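You operate a simulated robot arm through the tools that you are given. There is no shell and no other tool.

You are at the controls of a simulated two-armed robot. One attempt, no reset.

TASK
Give the drum a trial run, then stop, lock and bolt it.
Fine: lock the switch to draw the drum bolt; unlock, start, shift in and let it turn three seconds or more; drum out and motor off; lock again, then push the bolt in.

The check looks at the end state, three seconds after you hand in, the way a careful person would. Anything else that was tipped, shoved, dropped, spilled or broken makes it a failure.

THE ROBOT
Two 6-joint arms with two-finger parallel grippers on one trunk that stands fixed in place. Base frame: the origin is at the foot of the trunk, x ahead of it, y to its left, z up. Lengths are in m, angles in degrees, forces in N, time in s.
The left shoulder is at [0.06, 0.187, 1.311], the right one opposite. Payload 1.57 kg a hand.
Tool frame (each hand has its own): the origin (TCP) lies between the finger pads and is the grasp point; the fingertips stand 0.03 m ahead of it; z points along the fingers, y is the line along which they close. Largest opening 0.11 m; finger width 0.024, thickness 0.012; the body of the gripper, 0.048 by 0.112 m, starts 0.078 m behind the TCP.
Orientation is that of the tool frame in the base frame, as [roll, pitch, yaw] about the fixed x, y, z axes, in that order (R = Rz(yaw) Ry(pitch) Rx(roll)). With the fingers straight down and closing along the base's y, the tool's x points along the base's -x, its y along +y and its z along -z.

THE INTERFACE
- The arms move only by the tool send_rows. It takes "left_targets", "right_targets" or both (then of equal length, played together; a hand with none holds still); each is a list of rows, each an object (a shift or turn left out is 0, a gripper value left out holds the last) with "gripper": the finger opening in m, from 0 to 0.11; "translation": the shift along the tool's x, y, z in m, a list of three; "rotation": the turn, a rotation vector about the tool's x, y, z in degrees, a list of three. In form: [{"gripper": gripper, "translation": [dx, dy, dz], "rotation": [wx, wy, wz]}, ...]. A call has 1 to 20 rows; each row shifts and turns the commanded pose from where the row before left it, along the tool's axes as they then stand. Rows are played at 5 a second. More than 0.05 m and 8.6 degrees between two rows, or a gripper value outside its range, and nothing of the call is played. Where a pose cannot be reached the arm comes as near as it can. A force on the tool above 90 N (or 10 N above the force at the start of the call, whichever is more), or a blocked arm, ends the call early, and 0.2 s more pass. The fingers move at their own pace (about 0.153 m/s each) and stop on an object; they squeeze with about 32 N. The grip force told is the motor's: it shows also when the fingers shut on nothing. Time passes only in rows, and 0.2 s behind the last, so rows that do not move let the fingers close. The reply holds the time, the measured pose of the TCP, the force on the tool along the base axes, the opening and the grip force, in the units named above and with some noise, with the torque about the TCP (base axes, N m) and any sound that the robot's microphone picked up.
- Cameras (640 x 400 px; columns grow to the right, rows downward): "scene" is now at [0.0135, 0.0295, 1.8532]; the picture's right is [0.38, -0.93, 0.00], its down [-0.69, -0.28, -0.67] and it looks along [0.62, 0.25, -0.74] (base axes); focal length 314 px, centre (320, 200). "left" rides on the left gripper at [0.07, -0.016, -0.141] in its tool frame; the picture's right is [0.23, 0.97, 0.00], its down [-0.86, 0.20, -0.48] and it looks along [-0.47, 0.11, 0.88] (tool axes); focal length 222 px, centre (320, 200). "right" rides on the right gripper at [0.07, 0.016, -0.141] in its tool frame; the picture's right is [-0.23, 0.97, 0.00], its down [-0.85, -0.20, -0.48] and it looks along [-0.47, -0.11, 0.88] (tool axes); focal length 222 px, centre (320, 200). There is no depth. A picture from a camera that has moved, and an enlarged one, comes with that camera's place and axes in the base frame and with its lens.
- grab_frame(camera): a new picture of that camera. It takes no simulated time.
- slide_trunk(by): slides the trunk up (or, below 0, down) by that many m; the arms and the scene camera ride with it, the base frame stays. It gives what a move gives, with no picture.
- head_to(pan, tilt): turns the head with the scene camera to pan (to the left, within 86 degrees either way) and tilt (down, from -29 to 69), counted from straight ahead of the robot. It gives what a move gives.
- enlarge(camera, box): a new picture of the part [left, top, right, bottom] of that camera's present view, enlarged. It takes no simulated time.
- job_done(): hands the job in; it is judged then, once.

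Nothing tells you positions but the pictures and the camera data. Unless the task says otherwise, let go and move clear before handing in.

The tools are called after "Emit:" as name(argument=value, ...) on one line, values as JSON. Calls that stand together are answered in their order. send_rows: Moves the arms, as the interface text tells. Its arguments: {"type":"object","properties":{"left_targets":{"type":"array"},"right_targets":{"type":"array"}},"required":[]} The other tools are called the same way: slide_trunk (by) slides the trunk up or down; head_to (pan, tilt) turns the head that bears the scene camera; grab_frame (camera) takes a picture; enlarge (camera, box) takes an enlarged picture of a part of a camera's view; job_done () hands the job in.

At the start:

```text
clock: 0.0
left_tool_pos: [0.3157, 0.3388, 1.5717]
left_tool_rot: [-180.0, 0.0, -180.0]
left_contact_force: [0.3, 0.1, 0.7]
left_moment: [0.0, 0.02, 0.03]
left_finger_gap: 0.11
left_grasp_force: 0.1
right_tool_pos: [0.3438, 0.0027, 1.5178]
right_tool_rot: [-180.0, 0.0, 180.0]
right_contact_force: [0.2, 0.5, -0.3]
right_moment: [-0.02, 0.01, -0.03]
right_finger_gap: 0.1101
right_grasp_force: 0.0
trunk travel left (down, up): [-0.939, 0.051]
head pan, tilt: [22.2, 48.0]
```

scene: 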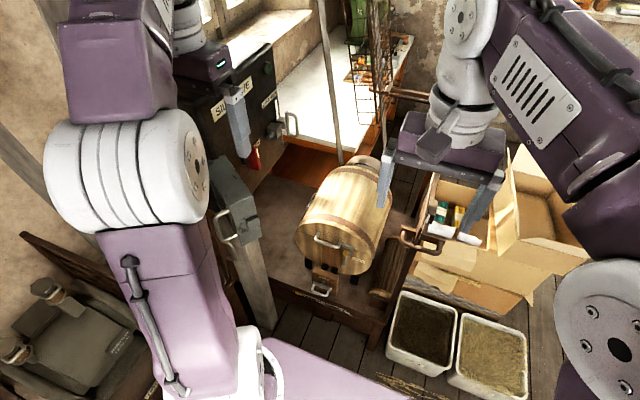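
right: 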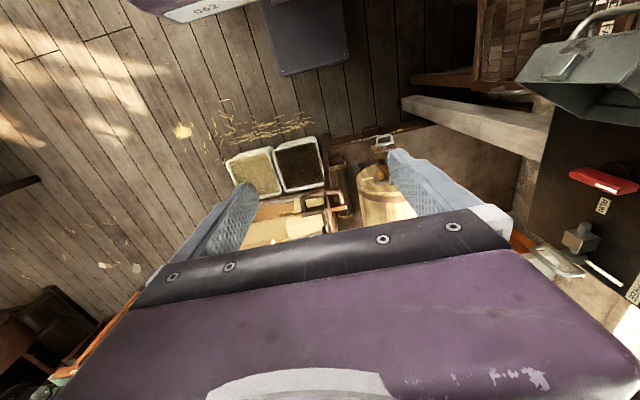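
left: 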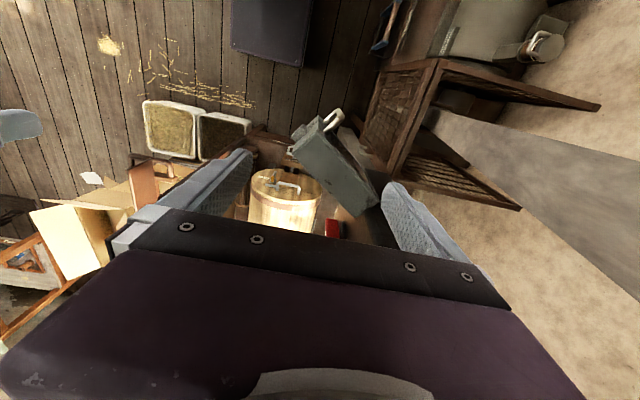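

I see a wooden drum (barrel) on a frame, a grey switch box on a post to its left with a handle, a board with signs, and a copper-colored handle on the right of the drum. I'll look closer before moving anything.

Emit:
enlarge(camera="scene", box=[180, 40, 340, 140])

Emit:
enlarge(camera="scene", box=[180, 140, 340, 240])

Emit:
enlarge(camera="scene", box=[270, 200, 450, 330])

Emit:
enlarge(camera="right", box=[480, 20, 640, 320])

Emit:
enlarge(camera="left", box=[220, 80, 420, 260])

```text
4.00 times, centred on (260, 90) of scene
camera zoom: at [0.0135, 0.0295, 1.8532], right [0.38, -0.93, 0.0], down [-0.69, -0.28, -0.67], along [0.62, 0.25, -0.74], focal length 1257 px, centre (560, 640)
```

zoom: 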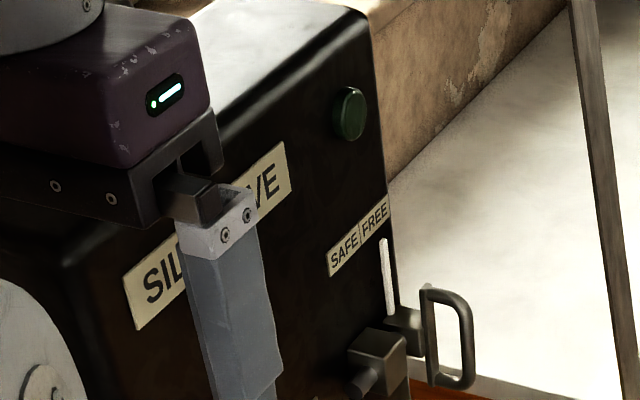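

```text
4.00 times, centred on (260, 190) of scene
camera zoom: at [0.0135, 0.0295, 1.8532], right [0.38, -0.93, 0.0], down [-0.69, -0.28, -0.67], along [0.62, 0.25, -0.74], focal length 1257 px, centre (560, 240)
```

zoom: 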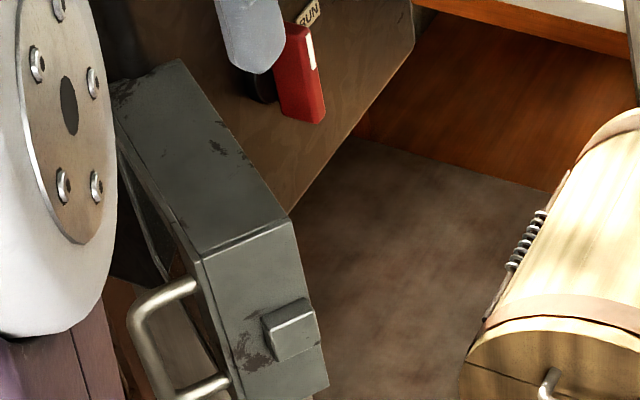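

```text
3.08 times, centred on (360, 265) of scene
camera zoom: at [0.0135, 0.0295, 1.8532], right [0.38, -0.93, 0.0], down [-0.69, -0.28, -0.67], along [0.62, 0.25, -0.74], focal length 967 px, centre (197, 0)
```

zoom: 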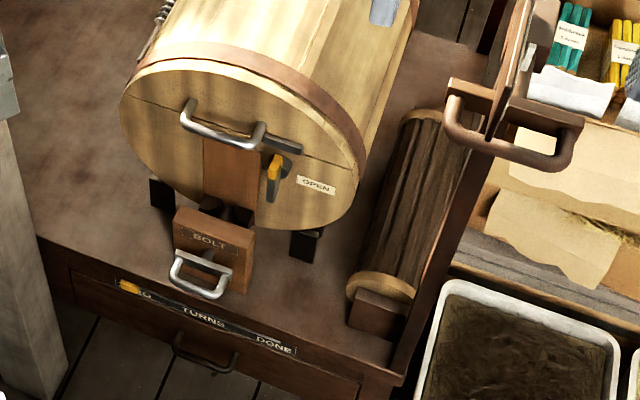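

```text
1.33 times, centred on (560, 170) of right
camera zoom: at [0.2739, 0.0189, 1.661], right [0.23, 0.97, 0.0], down [0.85, -0.2, 0.48], along [0.47, -0.11, -0.88], focal length 296 px, centre (0, 240)
```

zoom: 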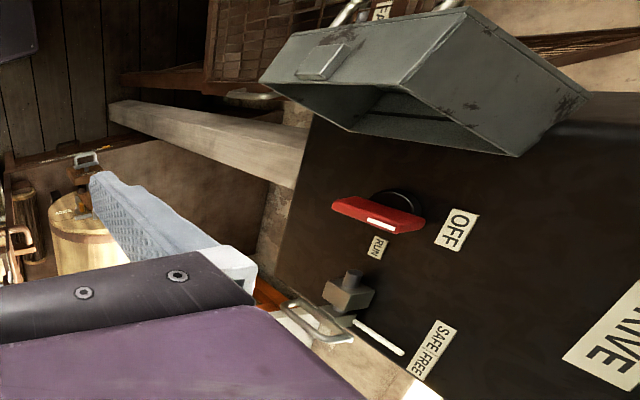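

```text
2.22 times, centred on (320, 170) of left
camera zoom: at [0.2463, 0.3212, 1.7128], right [-0.23, 0.97, 0.0], down [0.86, 0.2, 0.48], along [0.47, 0.11, -0.88], focal length 494 px, centre (320, 267)
```

zoom: 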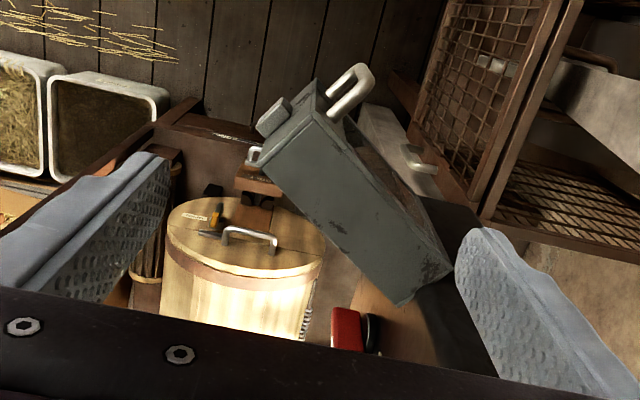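

The scene has a black drive panel (red OFF/RUN handle, SAFE/FREE slider, green button), a grey handled box on a post, a drum with a bolt, and a copper lever. I'll turn the head to see each of these better.

Emit:
head_to(pan=40, tilt=45)

Emit:
grab_frame(camera="scene")

Emit:
head_to(pan=5, tilt=55)

Emit:
grab_frame(camera="scene")

Emit:
head_to(pan=75, tilt=50)

Emit:
grab_frame(camera="scene")

Emit:
head_to(pan=0, tilt=20)

Emit:
grab_frame(camera="scene")

```text
clock: 0.8
left_tool_pos: [0.316, 0.3382, 1.5711]
left_tool_rot: [-180.0, 0.0, -180.0]
left_contact_force: [-0.8, -0.1, 0.4]
left_moment: [-0.02, 0.0, -0.01]
left_finger_gap: 0.1098
left_grasp_force: 0.0
right_tool_pos: [0.3431, 0.0032, 1.5181]
right_tool_rot: [179.9, -0.1, 180.0]
right_contact_force: [0.2, 0.0, 0.7]
right_moment: [0.0, 0.03, 0.0]
right_finger_gap: 0.1098
right_grasp_force: 0.1
trunk travel left (down, up): [-0.939, 0.051]
head pan, tilt: [40.0, 45.0]
```

```text
taken
camera scene: at [0.0028, 0.0521, 1.8574], right [0.64, -0.77, 0.0], down [-0.54, -0.45, -0.71], along [0.54, 0.45, -0.71], focal length 314 px, centre (320, 200)
```

scene: 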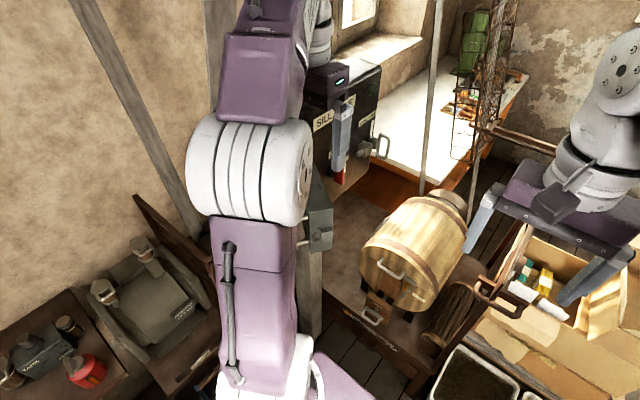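

```text
clock: 1.8
left_tool_pos: [0.3149, 0.3377, 1.571]
left_tool_rot: [179.9, 0.0, -179.9]
left_contact_force: [-0.9, 0.2, -0.2]
left_moment: [-0.01, 0.0, 0.0]
left_finger_gap: 0.1101
left_grasp_force: 0.0
right_tool_pos: [0.3419, 0.0024, 1.5176]
right_tool_rot: [-180.0, 0.1, 179.9]
right_contact_force: [-0.7, 0.2, -0.1]
right_moment: [-0.02, -0.01, -0.02]
right_finger_gap: 0.1101
right_grasp_force: 0.1
trunk travel left (down, up): [-0.939, 0.051]
head pan, tilt: [5.0, 55.0]
```

```text
taken
camera scene: at [0.0123, 0.0062, 1.844], right [0.09, -1.0, 0.0], down [-0.82, -0.07, -0.57], along [0.57, 0.05, -0.82], focal length 314 px, centre (320, 200)
```

scene: 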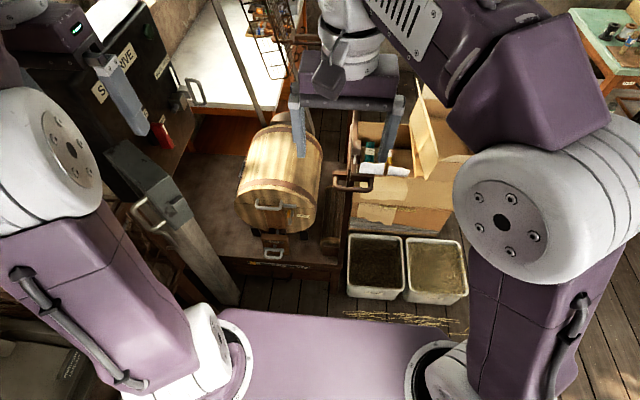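

```text
clock: 3.2
left_tool_pos: [0.316, 0.3387, 1.5709]
left_tool_rot: [179.9, 0.0, 180.0]
left_contact_force: [0.0, 0.1, 0.5]
left_moment: [0.01, 0.0, -0.01]
left_finger_gap: 0.1101
left_grasp_force: 0.1
right_tool_pos: [0.3434, 0.0024, 1.5192]
right_tool_rot: [179.9, 0.0, 179.9]
right_contact_force: [-0.8, 0.4, -0.4]
right_moment: [0.01, 0.03, 0.03]
right_finger_gap: 0.11
right_grasp_force: 0.0
trunk travel left (down, up): [-0.939, 0.051]
head pan, tilt: [75.0, 50.0]
```

```text
taken
camera scene: at [-0.0394, 0.0742, 1.8505], right [0.97, -0.26, 0.0], down [-0.2, -0.74, -0.64], along [0.17, 0.62, -0.77], focal length 314 px, centre (320, 200)
```

scene: 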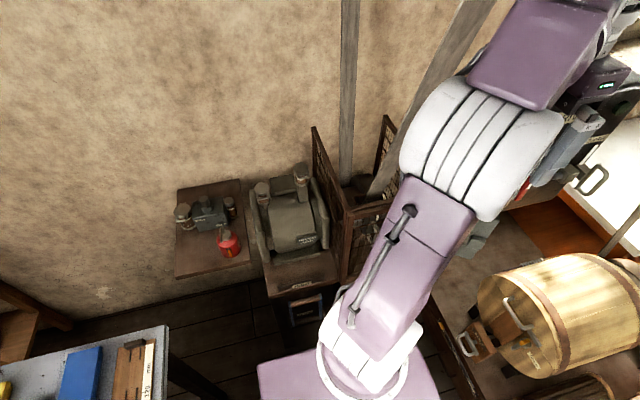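

```text
clock: 4.7
left_tool_pos: [0.3169, 0.3379, 1.5711]
left_tool_rot: [-180.0, 0.0, 180.0]
left_contact_force: [-0.5, 0.3, 0.5]
left_moment: [-0.02, 0.01, 0.01]
left_finger_gap: 0.1101
left_grasp_force: 0.0
right_tool_pos: [0.3435, 0.003, 1.5177]
right_tool_rot: [180.0, -0.1, 179.9]
right_contact_force: [0.2, 0.4, 0.3]
right_moment: [0.02, 0.01, -0.01]
right_finger_gap: 0.11
right_grasp_force: 0.1
trunk travel left (down, up): [-0.939, 0.051]
head pan, tilt: [0.0, 20.0]
```

```text
taken
camera scene: at [0.0337, -0.0001, 1.896], right [0.0, -1.0, 0.0], down [-0.34, 0.0, -0.94], along [0.94, 0.0, -0.34], focal length 314 px, centre (320, 200)
```

scene: 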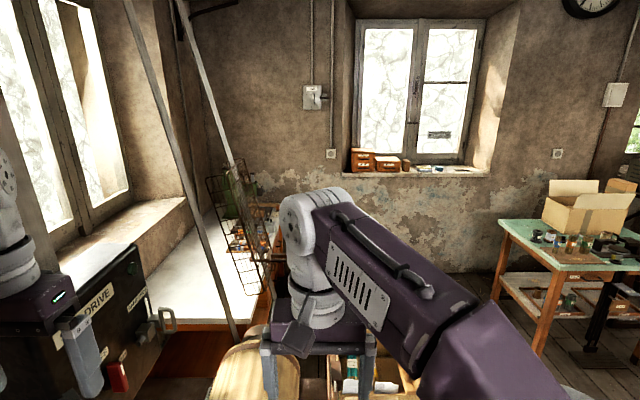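

The red switch is about at (0.50, 0.40, 1.36), the grey box knob at about (0.33, 0.31, 1.34), and the bolt at about (0.57, 0.25, 0.64). I'll look at the panel and grey box in more detail.

Emit:
head_to(pan=40, tilt=35)

Emit:
grab_frame(camera="scene")

Emit:
enlarge(camera="scene", box=[290, 80, 450, 180])

Emit:
enlarge(camera="scene", box=[270, 160, 430, 300])

Emit:
enlarge(camera="right", box=[500, 20, 640, 120])

Emit:
enlarge(camera="right", box=[500, 140, 640, 300])

```text
clock: 5.8
left_tool_pos: [0.3156, 0.3382, 1.5707]
left_tool_rot: [180.0, 0.0, 180.0]
left_contact_force: [0.5, -0.6, -0.6]
left_moment: [-0.02, 0.0, 0.01]
left_finger_gap: 0.1097
left_grasp_force: 0.1
right_tool_pos: [0.3438, 0.0023, 1.518]
right_tool_rot: [180.0, 0.0, -180.0]
right_contact_force: [0.1, -0.4, -0.2]
right_moment: [0.01, -0.01, 0.01]
right_finger_gap: 0.1098
right_grasp_force: 0.0
trunk travel left (down, up): [-0.939, 0.051]
head pan, tilt: [40.0, 35.0]
```

```text
taken
camera scene: at [0.008, 0.0562, 1.8723], right [0.64, -0.77, 0.0], down [-0.44, -0.37, -0.82], along [0.63, 0.53, -0.57], focal length 314 px, centre (320, 200)
```

scene: 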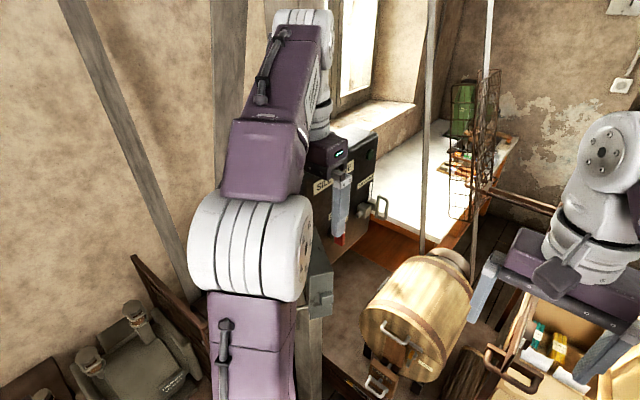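

```text
4.00 times, centred on (370, 130) of scene
camera zoom: at [0.008, 0.0562, 1.8723], right [0.64, -0.77, 0.0], down [-0.44, -0.37, -0.82], along [0.63, 0.53, -0.57], focal length 1257 px, centre (120, 480)
```

zoom: 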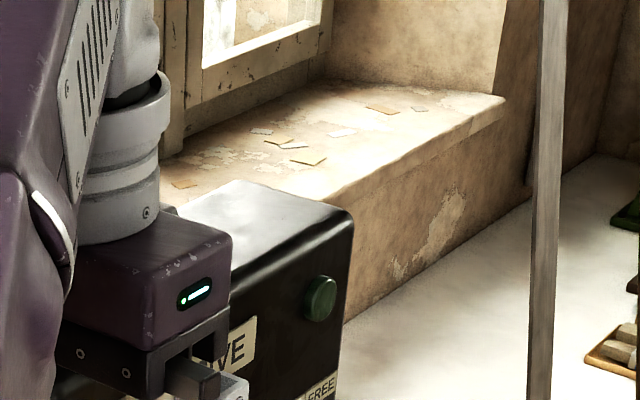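

```text
2.86 times, centred on (350, 230) of scene
camera zoom: at [0.008, 0.0562, 1.8723], right [0.64, -0.77, 0.0], down [-0.44, -0.37, -0.82], along [0.63, 0.53, -0.57], focal length 898 px, centre (234, 114)
```

zoom: 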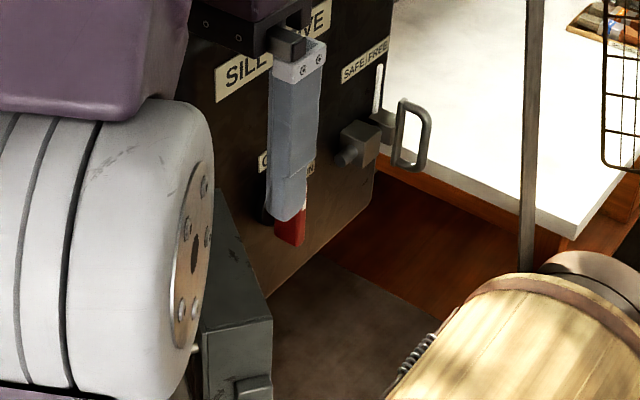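

```text
4.00 times, centred on (570, 70) of right
camera zoom: at [0.2739, 0.0188, 1.661], right [0.23, 0.97, 0.0], down [0.85, -0.2, 0.48], along [0.47, -0.11, -0.88], focal length 888 px, centre (-680, 720)
```

zoom: 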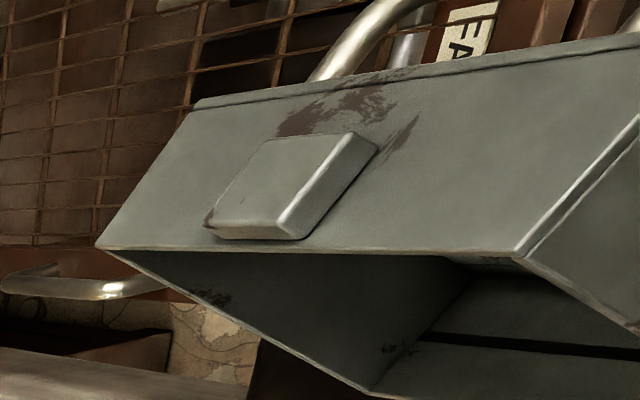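

```text
2.50 times, centred on (570, 220) of right
camera zoom: at [0.2739, 0.0188, 1.661], right [0.23, 0.97, 0.0], down [0.85, -0.2, 0.48], along [0.47, -0.11, -0.88], focal length 555 px, centre (-305, 150)
```

zoom: 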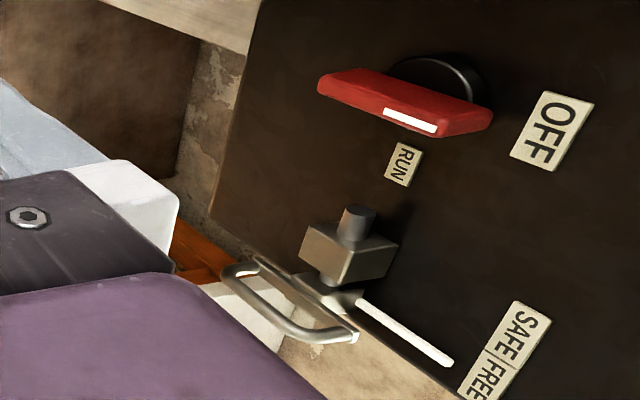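

The red switch points between OFF and RUN labels; a small handled slide on the panel's right edge has a white pointer at SAFE|FREE. I'll tilt the right hand so its camera looks left at the panel.

Emit:
send_rows(right_targets=[{"rotation": [-8.5, 0, 0], "translation": [0, 0, 0]}, {"rotation": [-8.5, 0, 0]}, {"rotation": [-8.5, 0, 0]}, {"rotation": [-8.5, 0, 0]}, {"rotation": [-8.5, 0, 0]}])

Emit:
grab_frame(camera="right")

Emit:
grab_frame(camera="scene")

```text
clock: 7.0
left_tool_pos: [0.3154, 0.3367, 1.5721]
left_tool_rot: [-180.0, 0.0, -179.9]
left_contact_force: [0.0, 0.1, 1.0]
left_moment: [0.03, -0.03, -0.03]
left_finger_gap: 0.1102
left_grasp_force: 0.0
right_tool_pos: [0.3435, 0.0016, 1.5186]
right_tool_rot: [137.3, 0.1, 179.8]
right_contact_force: [-0.3, -1.8, -0.3]
right_moment: [0.0, 0.0, -0.02]
right_finger_gap: 0.1099
right_grasp_force: 0.0
trunk travel left (down, up): [-0.939, 0.051]
head pan, tilt: [40.0, 35.0]
```

```text
taken
camera right: at [0.2738, -0.0823, 1.6352], right [0.23, 0.72, 0.66], down [0.85, -0.47, 0.22], along [0.47, 0.51, -0.72], focal length 222 px, centre (320, 200)
```

right: 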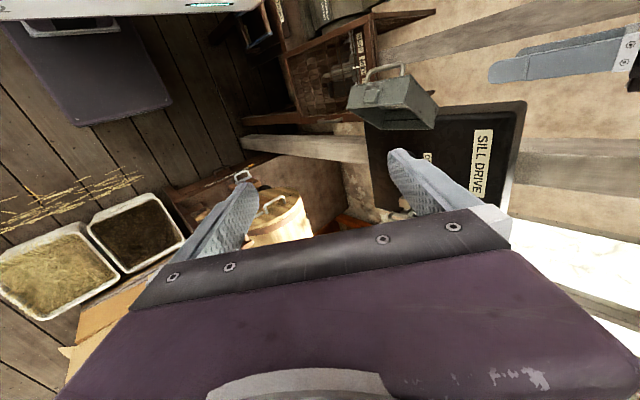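

```text
taken
camera scene: at [0.0079, 0.0549, 1.8723], right [0.64, -0.77, 0.0], down [-0.44, -0.37, -0.82], along [0.63, 0.53, -0.57], focal length 314 px, centre (320, 200)
```

scene: 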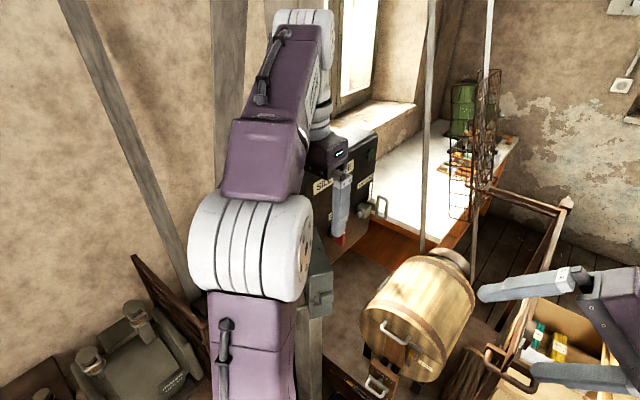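

The right camera now shows the hood and panel from the right; I'll enlarge it.

Emit:
enlarge(camera="right", box=[330, 40, 530, 220])

Emit:
enlarge(camera="right", box=[240, 0, 460, 140])

Emit:
enlarge(camera="right", box=[180, 120, 400, 260])

Emit:
enlarge(camera="scene", box=[330, 240, 560, 400])

```text
2.22 times, centred on (430, 130) of right
camera zoom: at [0.2738, -0.0823, 1.6352], right [0.23, 0.72, 0.66], down [0.85, -0.47, 0.22], along [0.47, 0.51, -0.72], focal length 494 px, centre (76, 356)
```

zoom: 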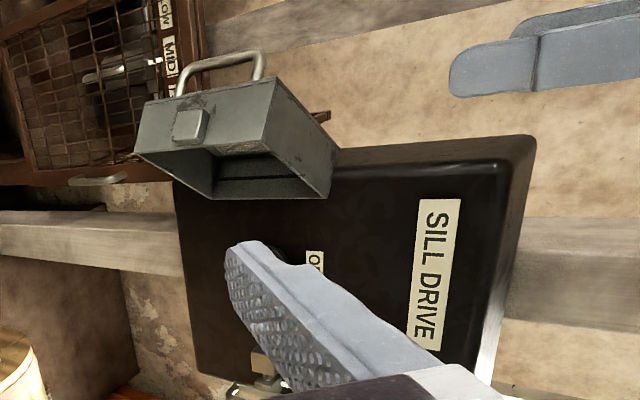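

```text
2.86 times, centred on (350, 70) of right
camera zoom: at [0.2738, -0.0823, 1.6352], right [0.23, 0.72, 0.66], down [0.85, -0.47, 0.22], along [0.47, 0.51, -0.72], focal length 635 px, centre (234, 571)
```

zoom: 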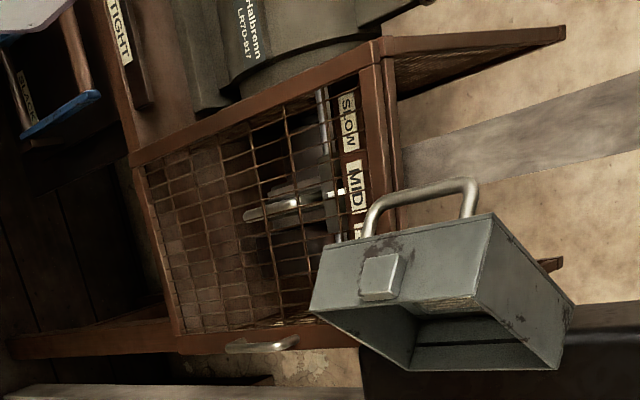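

```text
2.86 times, centred on (290, 190) of right
camera zoom: at [0.2738, -0.0823, 1.6352], right [0.23, 0.72, 0.66], down [0.85, -0.47, 0.22], along [0.47, 0.51, -0.72], focal length 635 px, centre (406, 229)
```

zoom: 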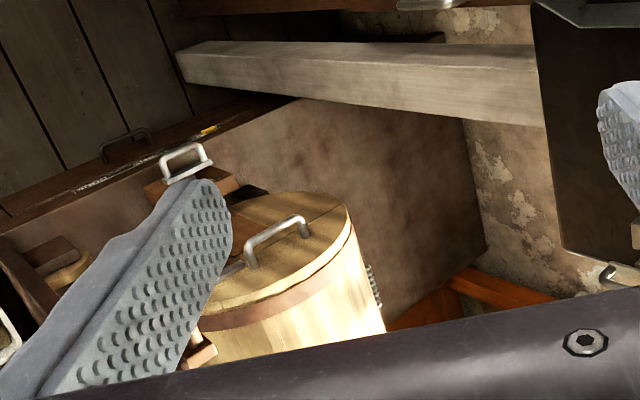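

```text
2.50 times, centred on (445, 320) of scene
camera zoom: at [0.0079, 0.0549, 1.8723], right [0.64, -0.77, 0.0], down [-0.44, -0.37, -0.82], along [0.63, 0.53, -0.57], focal length 785 px, centre (8, -100)
```

zoom: 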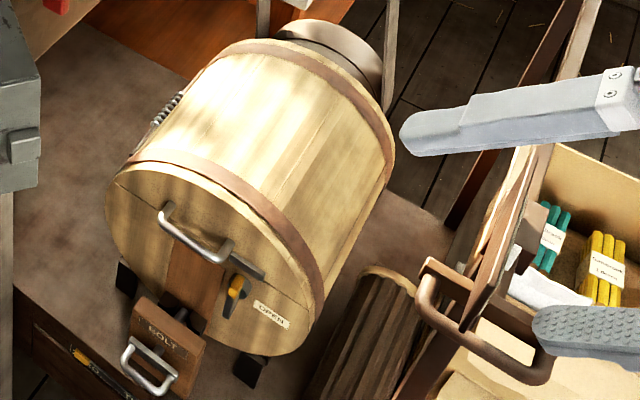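

The panel faces the robot's right (−y) at about y=0.43. The grey box is a hood hinged at the panel's left edge (x≈0.40) that can swing over the red switch; the slide with the pin at x≈0.63 then pins it. The switch currently points up to OFF. Next I'll study the drum, bolt and shift lever.

Emit:
send_rows(right_targets=[{"rotation": [8.5, 0, 0], "translation": [0, -0.03, 0]}, {"rotation": [8.5, 0, 0], "translation": [0, -0.03, 0]}, {"rotation": [8.5, 0, 0], "translation": [0, -0.03, 0]}, {"rotation": [8.5, 0, 0], "translation": [0, -0.03, 0]}, {"rotation": [8.5, 0, 0], "translation": [0, -0.03, 0]}])

Emit:
head_to(pan=12, tilt=55)

Emit:
grab_frame(camera="scene")

Emit:
grab_frame(camera="right")

```text
clock: 8.2
left_tool_pos: [0.3161, 0.3391, 1.5716]
left_tool_rot: [180.0, 0.1, -180.0]
left_contact_force: [0.7, -0.1, -0.1]
left_moment: [0.02, -0.01, 0.01]
left_finger_gap: 0.11
left_grasp_force: 0.1
right_tool_pos: [0.3428, -0.1305, 1.4572]
right_tool_rot: [-179.9, -0.1, 180.0]
right_contact_force: [0.7, -0.3, -0.4]
right_moment: [0.0, 0.03, 0.0]
right_finger_gap: 0.1098
right_grasp_force: 0.0
trunk travel left (down, up): [-0.939, 0.051]
head pan, tilt: [40.0, 35.0]
```

```text
clock: 9.1
left_tool_pos: [0.315, 0.3384, 1.5711]
left_tool_rot: [-180.0, 0.0, -180.0]
left_contact_force: [-0.1, 0.3, -0.5]
left_moment: [0.04, 0.0, 0.02]
left_finger_gap: 0.1099
left_grasp_force: 0.2
right_tool_pos: [0.3441, -0.1308, 1.4569]
right_tool_rot: [179.9, 0.0, -180.0]
right_contact_force: [0.5, 0.2, 0.4]
right_moment: [0.03, -0.06, 0.02]
right_finger_gap: 0.1099
right_grasp_force: 0.0
trunk travel left (down, up): [-0.939, 0.051]
head pan, tilt: [12.0, 55.0]
```

```text
taken
camera scene: at [0.011, 0.0148, 1.844], right [0.21, -0.98, 0.0], down [-0.8, -0.17, -0.57], along [0.56, 0.12, -0.82], focal length 314 px, centre (320, 200)
```

scene: 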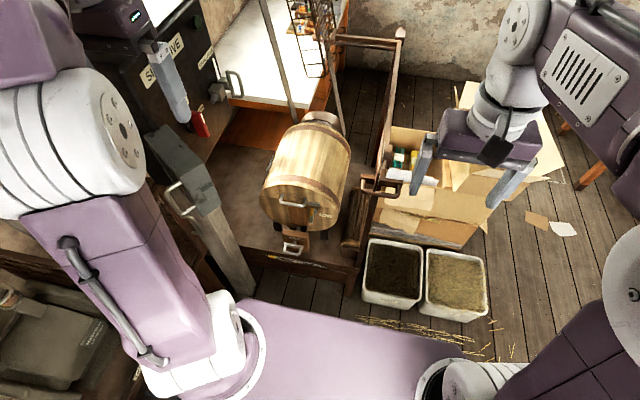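

```text
taken
camera right: at [0.2743, -0.1141, 1.5996], right [0.23, 0.97, 0.0], down [0.85, -0.2, 0.48], along [0.47, -0.11, -0.88], focal length 222 px, centre (320, 200)
```

right: 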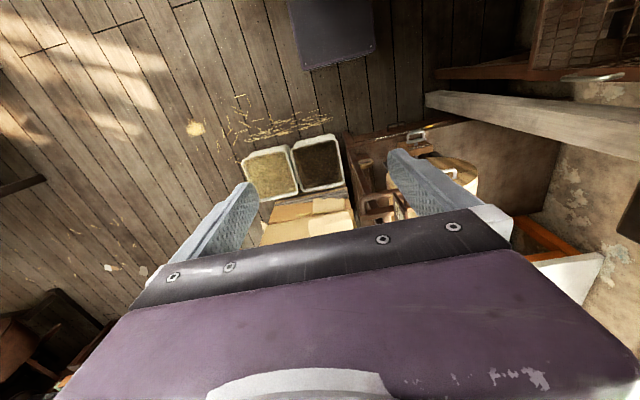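

The copper handle sits on a wooden bar to the right of the drum. I'll zoom in on it and on the drum front.

Emit:
enlarge(camera="scene", box=[330, 140, 450, 215])

Emit:
enlarge(camera="scene", box=[250, 190, 370, 275])

Emit:
enlarge(camera="scene", box=[260, 20, 420, 140])

Emit:
enlarge(camera="right", box=[330, 110, 430, 230])

```text
5.33 times, centred on (390, 178) of scene
camera zoom: at [0.011, 0.0148, 1.844], right [0.21, -0.98, 0.0], down [-0.8, -0.17, -0.57], along [0.56, 0.12, -0.82], focal length 1676 px, centre (-53, 320)
```

zoom: 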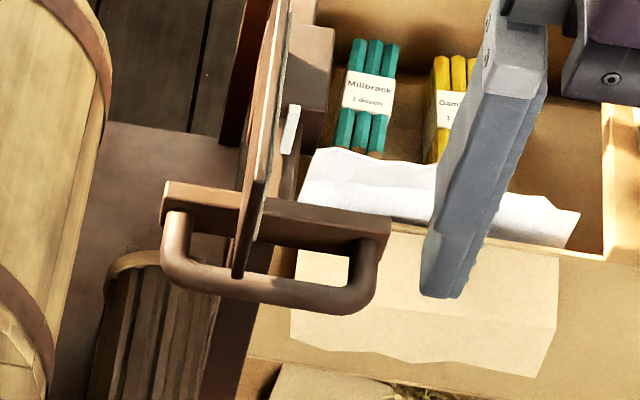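

```text
4.71 times, centred on (310, 232) of scene
camera zoom: at [0.011, 0.0148, 1.844], right [0.21, -0.98, 0.0], down [-0.8, -0.17, -0.57], along [0.56, 0.12, -0.82], focal length 1478 px, centre (367, 47)
```

zoom: 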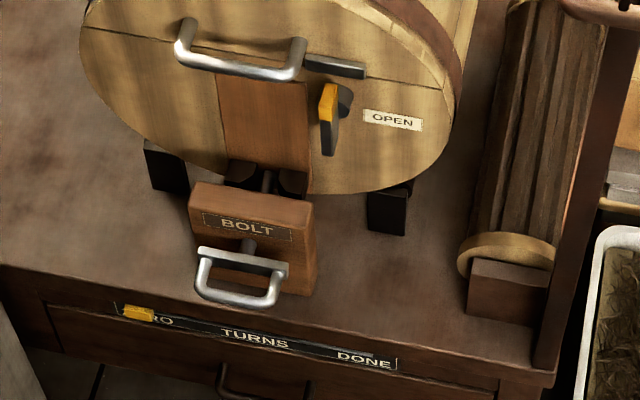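

```text
3.33 times, centred on (340, 80) of scene
camera zoom: at [0.011, 0.0148, 1.844], right [0.21, -0.98, 0.0], down [-0.8, -0.17, -0.57], along [0.56, 0.12, -0.82], focal length 1047 px, centre (253, 600)
```

zoom: 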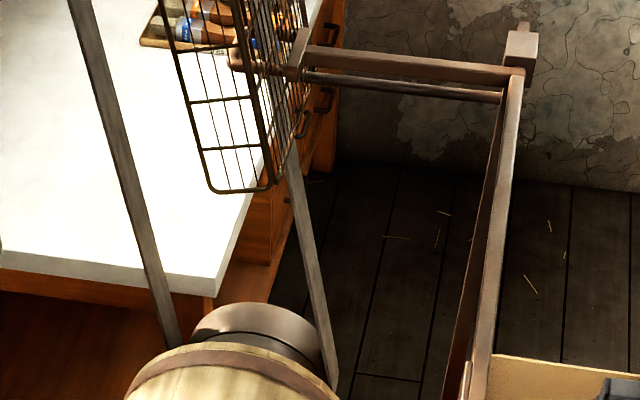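

```text
3.33 times, centred on (380, 170) of right
camera zoom: at [0.2743, -0.1141, 1.5996], right [0.23, 0.97, 0.0], down [0.85, -0.2, 0.48], along [0.47, -0.11, -0.88], focal length 740 px, centre (120, 300)
```

zoom: 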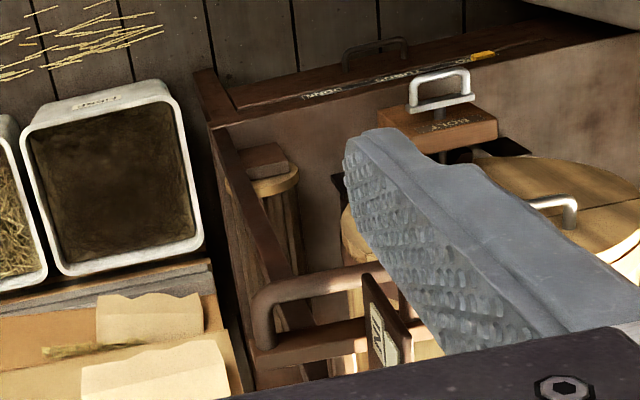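

The shift handle is a horizontal loop at about (0.50, −0.08…0.01, 1.21), with a plate lettered IN and a white pointer. I'll move the right hand aside and tilt it to see the plate.

Emit:
send_rows(right_targets=[{"translation": [0, -0.045, -0.02]}, {"translation": [0, -0.045, -0.02], "rotation": [-8.5, 0, 0]}, {"translation": [0, -0.02, -0.02], "rotation": [-8.5, 0, 0]}, {"rotation": [-8.5, 0, 0]}, {"rotation": [-8.5, 0, 0]}, {"rotation": [-8.5, 0, 0]}])

Emit:
grab_frame(camera="right")

Emit:
enlarge(camera="scene", box=[330, 120, 450, 215])

```text
clock: 10.5
left_tool_pos: [0.3163, 0.3356, 1.5722]
left_tool_rot: [179.9, 0.0, 180.0]
left_contact_force: [-0.7, -0.4, -0.2]
left_moment: [0.04, -0.02, 0.01]
left_finger_gap: 0.11
left_grasp_force: 0.0
right_tool_pos: [0.3433, -0.2437, 1.5125]
right_tool_rot: [137.3, 0.0, -179.9]
right_contact_force: [-0.3, -0.6, -0.1]
right_moment: [0.03, 0.0, 0.0]
right_finger_gap: 0.11
right_grasp_force: 0.0
trunk travel left (down, up): [-0.939, 0.051]
head pan, tilt: [12.0, 55.0]
```

```text
taken
camera right: at [0.2736, -0.328, 1.6277], right [0.23, 0.72, 0.66], down [0.85, -0.47, 0.22], along [0.47, 0.52, -0.72], focal length 222 px, centre (320, 200)
```

right: 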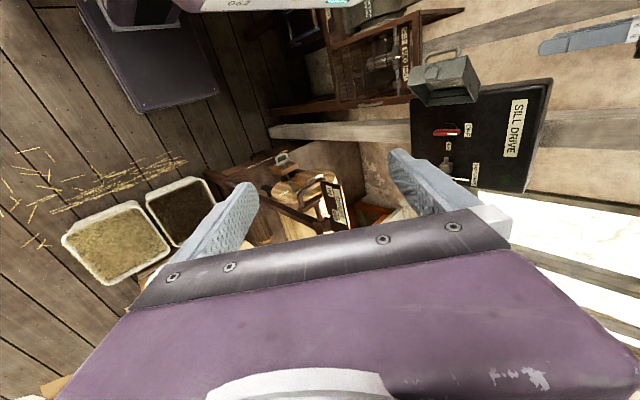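

```text
4.21 times, centred on (390, 168) of scene
camera zoom: at [0.0117, 0.0124, 1.844], right [0.21, -0.98, 0.0], down [-0.8, -0.17, -0.57], along [0.56, 0.12, -0.82], focal length 1323 px, centre (25, 337)
```

zoom: 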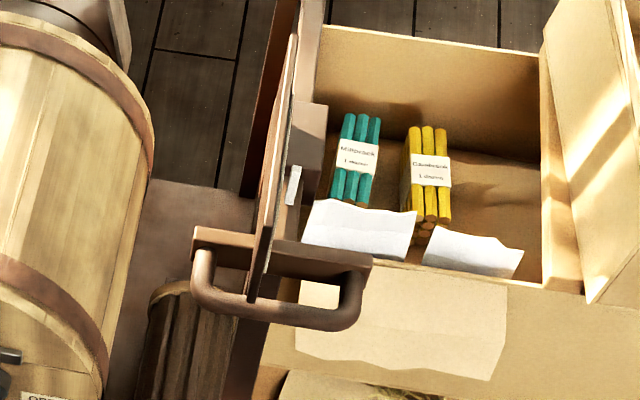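

Now both the panel and the shift plate are in the right camera's view; I'll enlarge each.

Emit:
enlarge(camera="right", box=[280, 150, 380, 240])

Emit:
enlarge(camera="right", box=[400, 40, 560, 200])

Emit:
enlarge(camera="right", box=[260, 0, 480, 140])

```text
4.44 times, centred on (330, 195) of right
camera zoom: at [0.2736, -0.328, 1.6277], right [0.23, 0.72, 0.66], down [0.85, -0.47, 0.22], along [0.47, 0.52, -0.72], focal length 987 px, centre (276, 222)
```

zoom: 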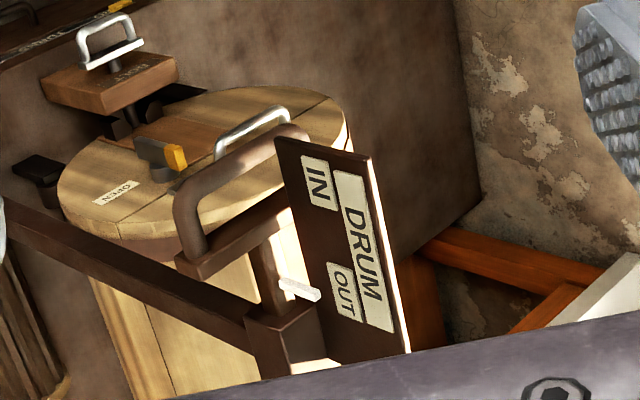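

```text
2.50 times, centred on (480, 120) of right
camera zoom: at [0.2736, -0.328, 1.6277], right [0.23, 0.72, 0.66], down [0.85, -0.47, 0.22], along [0.47, 0.52, -0.72], focal length 555 px, centre (-80, 400)
```

zoom: 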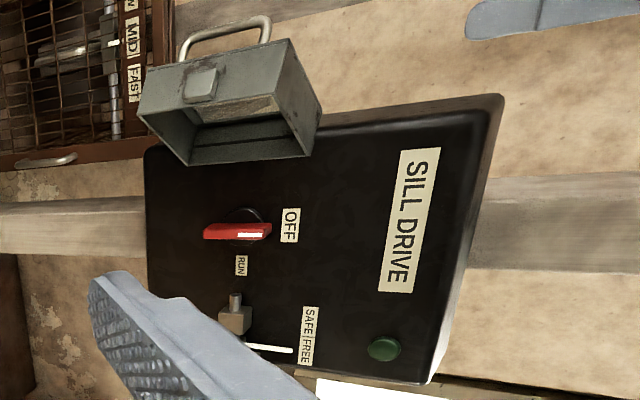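

```text
2.86 times, centred on (370, 70) of right
camera zoom: at [0.2736, -0.328, 1.6277], right [0.23, 0.72, 0.66], down [0.85, -0.47, 0.22], along [0.47, 0.52, -0.72], focal length 635 px, centre (177, 571)
```

zoom: 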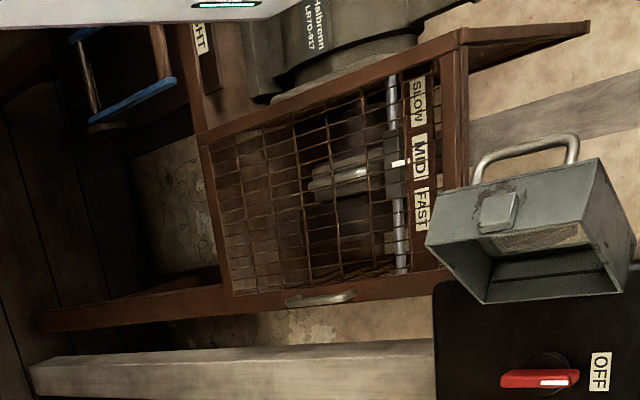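

Now it's clear: the drum shifter pulls toward the robot (−x) for IN and is now at OUT, the red switch is at OFF, the lock slide is at FREE (its pin points at the hood's keeper), and the bolt is in. First I'll turn the left hand so its fingers close along x and shut them to make a peg.

Emit:
send_rows(left_targets=[{"gripper": 0.0, "rotation": [0, 0, -8.2]}, {"rotation": [0, 0, -8.2]}, {"rotation": [0, 0, -8.2]}, {"rotation": [0, 0, -8.2]}, {"rotation": [0, 0, -8.2]}, {"rotation": [0, 0, -8.2]}, {"rotation": [0, 0, -8.2]}, {"rotation": [0, 0, -8.2]}, {"rotation": [0, 0, -8.2]}, {"rotation": [0, 0, -8.2]}, {"rotation": [0, 0, -8.0]}])

Emit:
grab_frame(camera="left")

Emit:
grab_frame(camera="right")

Emit:
grab_frame(camera="scene")

```text
clock: 12.9
left_tool_pos: [0.3157, 0.3398, 1.5715]
left_tool_rot: [180.0, 0.1, -89.9]
left_contact_force: [-0.2, 0.7, 0.6]
left_moment: [-0.01, 0.01, -0.01]
left_finger_gap: 0.0002
left_grasp_force: 21.7
right_tool_pos: [0.3419, -0.2417, 1.5117]
right_tool_rot: [137.5, 0.0, 180.0]
right_contact_force: [0.6, 1.0, -0.6]
right_moment: [0.0, 0.01, 0.0]
right_finger_gap: 0.1102
right_grasp_force: 0.1
trunk travel left (down, up): [-0.939, 0.051]
head pan, tilt: [12.0, 55.0]
```

```text
taken
camera left: at [0.3328, 0.2684, 1.7131], right [-0.97, -0.23, 0.0], down [-0.2, 0.85, 0.48], along [-0.11, 0.47, -0.88], focal length 222 px, centre (320, 200)
```

left: 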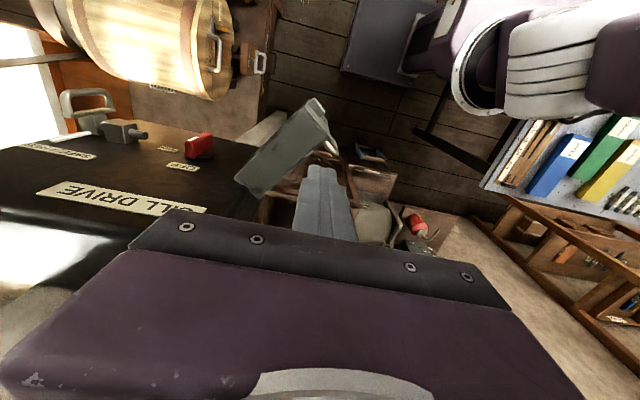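

```text
taken
camera right: at [0.2731, -0.3255, 1.6283], right [0.23, 0.72, 0.66], down [0.85, -0.47, 0.22], along [0.47, 0.51, -0.72], focal length 222 px, centre (320, 200)
```

right: 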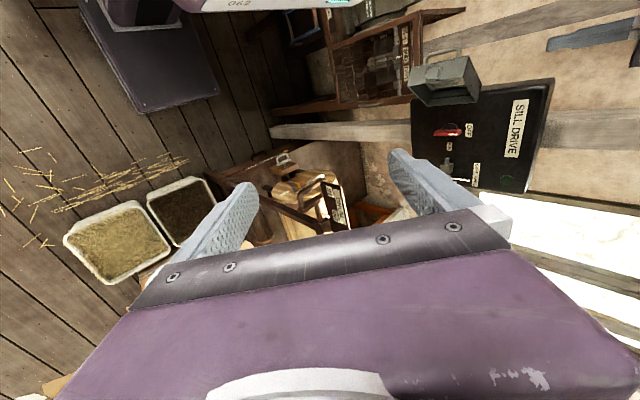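

```text
taken
camera scene: at [0.0111, 0.0149, 1.844], right [0.21, -0.98, 0.0], down [-0.8, -0.17, -0.57], along [0.56, 0.12, -0.82], focal length 314 px, centre (320, 200)
```

scene: 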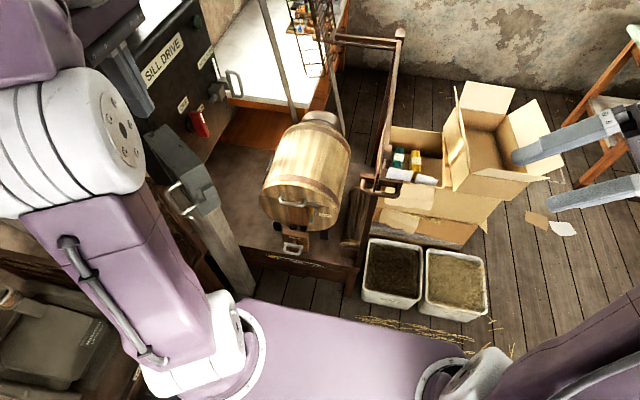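

The peg is above the hood's back side. I'll enlarge the left view to check the hood's corner positions before descending behind it.

Emit:
enlarge(camera="left", box=[210, 80, 370, 220])

Emit:
enlarge(camera="left", box=[0, 60, 240, 240])

```text
2.86 times, centred on (290, 150) of left
camera zoom: at [0.3328, 0.2684, 1.7131], right [-0.97, -0.23, 0.0], down [-0.2, 0.85, 0.48], along [-0.11, 0.47, -0.88], focal length 635 px, centre (406, 343)
```

zoom: 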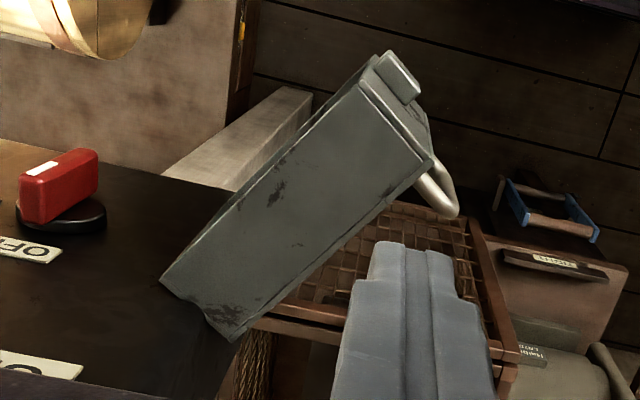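

```text
2.22 times, centred on (120, 150) of left
camera zoom: at [0.3328, 0.2684, 1.7131], right [-0.97, -0.23, 0.0], down [-0.2, 0.85, 0.48], along [-0.11, 0.47, -0.88], focal length 494 px, centre (764, 311)
```

zoom: 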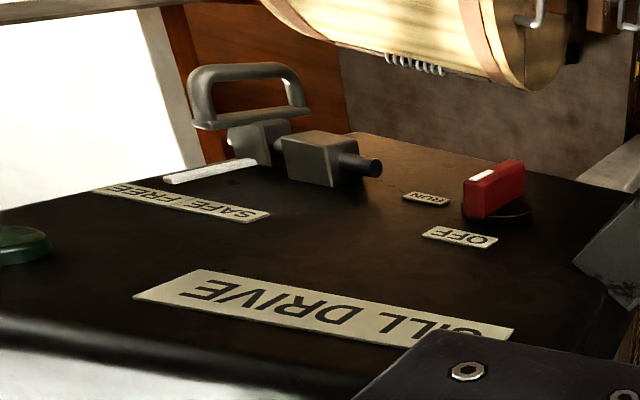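

Hood corners check out (free end at about (0.345, 0.307), hinge near (0.425, 0.42)). I'll move the peg behind the hood's back face and lower it partway.

Emit:
send_rows(left_targets=[{"translation": [-0.033, 0.002, 0]}, {"translation": [-0.033, 0.002, 0]}, {"translation": [0, 0, 0.03]}, {"translation": [0, 0, 0.03]}, {"translation": [0, 0, 0.03]}])

Emit:
grab_frame(camera="left")

Emit:
enlarge(camera="right", box=[400, 10, 640, 200])

```text
clock: 14.1
left_tool_pos: [0.3112, 0.4026, 1.4782]
left_tool_rot: [179.9, 0.0, -90.0]
left_contact_force: [0.3, 0.3, 0.0]
left_moment: [-0.01, 0.0, 0.02]
left_finger_gap: 0.0004
left_grasp_force: 21.4
left hand out of reach, approached as far as the arm can: row 2
right_tool_pos: [0.3451, -0.2417, 1.5128]
right_tool_rot: [137.5, 0.0, -180.0]
right_contact_force: [0.6, -0.2, -0.5]
right_moment: [0.04, 0.0, -0.01]
right_finger_gap: 0.11
right_grasp_force: 0.0
trunk travel left (down, up): [-0.939, 0.051]
head pan, tilt: [12.0, 55.0]
```

```text
taken
camera left: at [0.3281, 0.3323, 1.6192], right [-0.97, -0.23, 0.0], down [-0.2, 0.86, 0.48], along [-0.11, 0.47, -0.88], focal length 222 px, centre (320, 200)
```

left: 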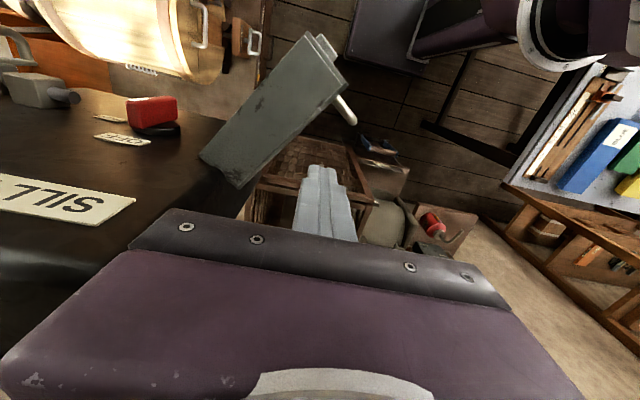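

```text
2.11 times, centred on (520, 105) of right
camera zoom: at [0.2747, -0.3252, 1.628], right [0.23, 0.72, 0.66], down [0.86, -0.47, 0.22], along [0.47, 0.51, -0.72], focal length 468 px, centre (-101, 400)
```

zoom: 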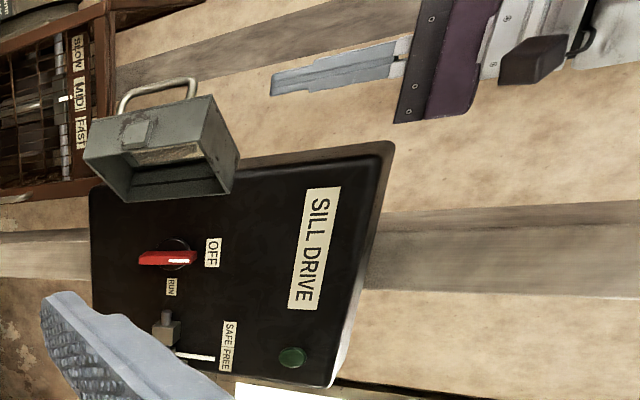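

The peg is behind the hood. I'll lower it to hood mid-height.

Emit:
send_rows(left_targets=[{"translation": [0, 0, 0.03]}, {"translation": [0, 0, 0.03]}, {"translation": [0, 0, 0.03]}, {"translation": [0, 0, 0.025]}])

Emit:
grab_frame(camera="left")

Emit:
enlarge(camera="right", box=[400, 10, 640, 200])

```text
clock: 15.1
left_tool_pos: [0.3113, 0.4026, 1.3632]
left_tool_rot: [180.0, -0.1, -90.0]
left_contact_force: [0.2, -0.3, 0.1]
left_moment: [0.0, -0.02, 0.01]
left_finger_gap: 0.0
left_grasp_force: 21.2
right_tool_pos: [0.3426, -0.2421, 1.5118]
right_tool_rot: [137.5, 0.0, -180.0]
right_contact_force: [0.3, -0.4, 0.0]
right_moment: [-0.02, -0.02, 0.04]
right_finger_gap: 0.1101
right_grasp_force: 0.2
trunk travel left (down, up): [-0.939, 0.051]
head pan, tilt: [12.0, 55.0]
```

```text
taken
camera left: at [0.3272, 0.3331, 1.505], right [-0.97, -0.23, 0.0], down [-0.2, 0.86, 0.48], along [-0.11, 0.47, -0.88], focal length 222 px, centre (320, 200)
```

left: 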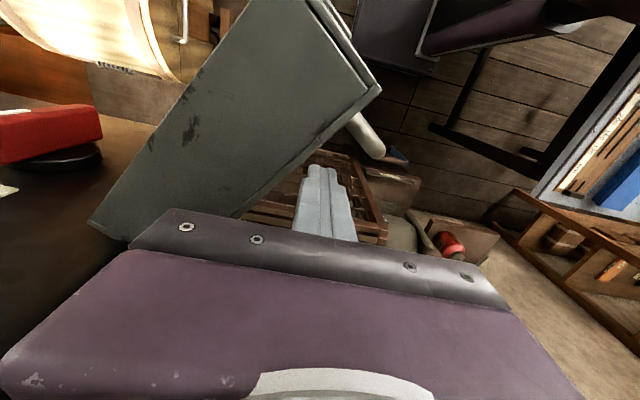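

```text
2.11 times, centred on (520, 105) of right
camera zoom: at [0.2731, -0.3253, 1.6284], right [0.23, 0.72, 0.66], down [0.85, -0.47, 0.22], along [0.47, 0.51, -0.72], focal length 468 px, centre (-101, 400)
```

zoom: 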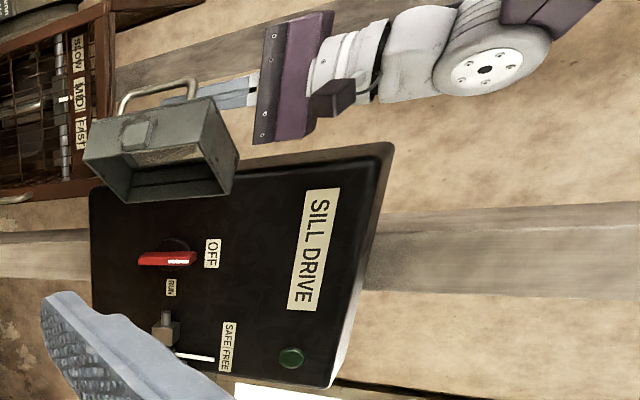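

Peg in place behind the back face. I'll push the hood around the first half of its arc.

Emit:
send_rows(left_targets=[{"translation": [0.0149, -0.018, 0]}, {"translation": [0.018, -0.0082, 0]}, {"translation": [0.017, -0.0124, 0]}, {"translation": [0.0141, -0.0155, 0]}, {"translation": [0.0105, -0.0183, 0]}, {"translation": [0.0065, -0.02, 0]}])

Emit:
grab_frame(camera="left")

Emit:
enlarge(camera="right", box=[400, 10, 640, 200])

```text
clock: 16.5
left_tool_pos: [0.4066, 0.3229, 1.3621]
left_tool_rot: [179.9, 0.0, -90.0]
left_contact_force: [0.3, -0.2, -0.2]
left_moment: [0.03, -0.02, 0.02]
left_finger_gap: 0.0
left_grasp_force: 21.6
right_tool_pos: [0.3434, -0.2414, 1.5109]
right_tool_rot: [137.6, -0.1, 180.0]
right_contact_force: [0.5, 0.0, -0.2]
right_moment: [0.0, 0.04, 0.02]
right_finger_gap: 0.11
right_grasp_force: 0.0
trunk travel left (down, up): [-0.939, 0.051]
head pan, tilt: [12.0, 55.0]
```

```text
taken
camera left: at [0.4229, 0.252, 1.5035], right [-0.97, -0.23, 0.0], down [-0.2, 0.86, 0.48], along [-0.11, 0.47, -0.88], focal length 222 px, centre (320, 200)
```

left: 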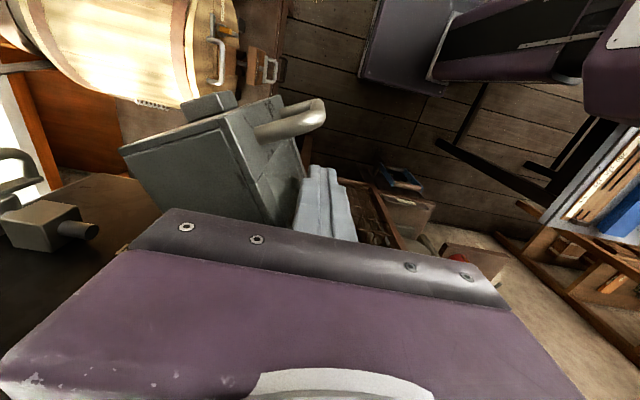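

```text
2.11 times, centred on (520, 105) of right
camera zoom: at [0.2746, -0.3256, 1.628], right [0.23, 0.72, 0.66], down [0.86, -0.47, 0.22], along [0.47, 0.51, -0.72], focal length 468 px, centre (-101, 400)
```

zoom: 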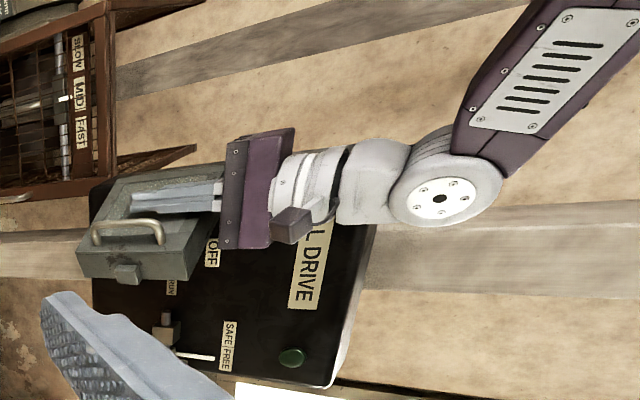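

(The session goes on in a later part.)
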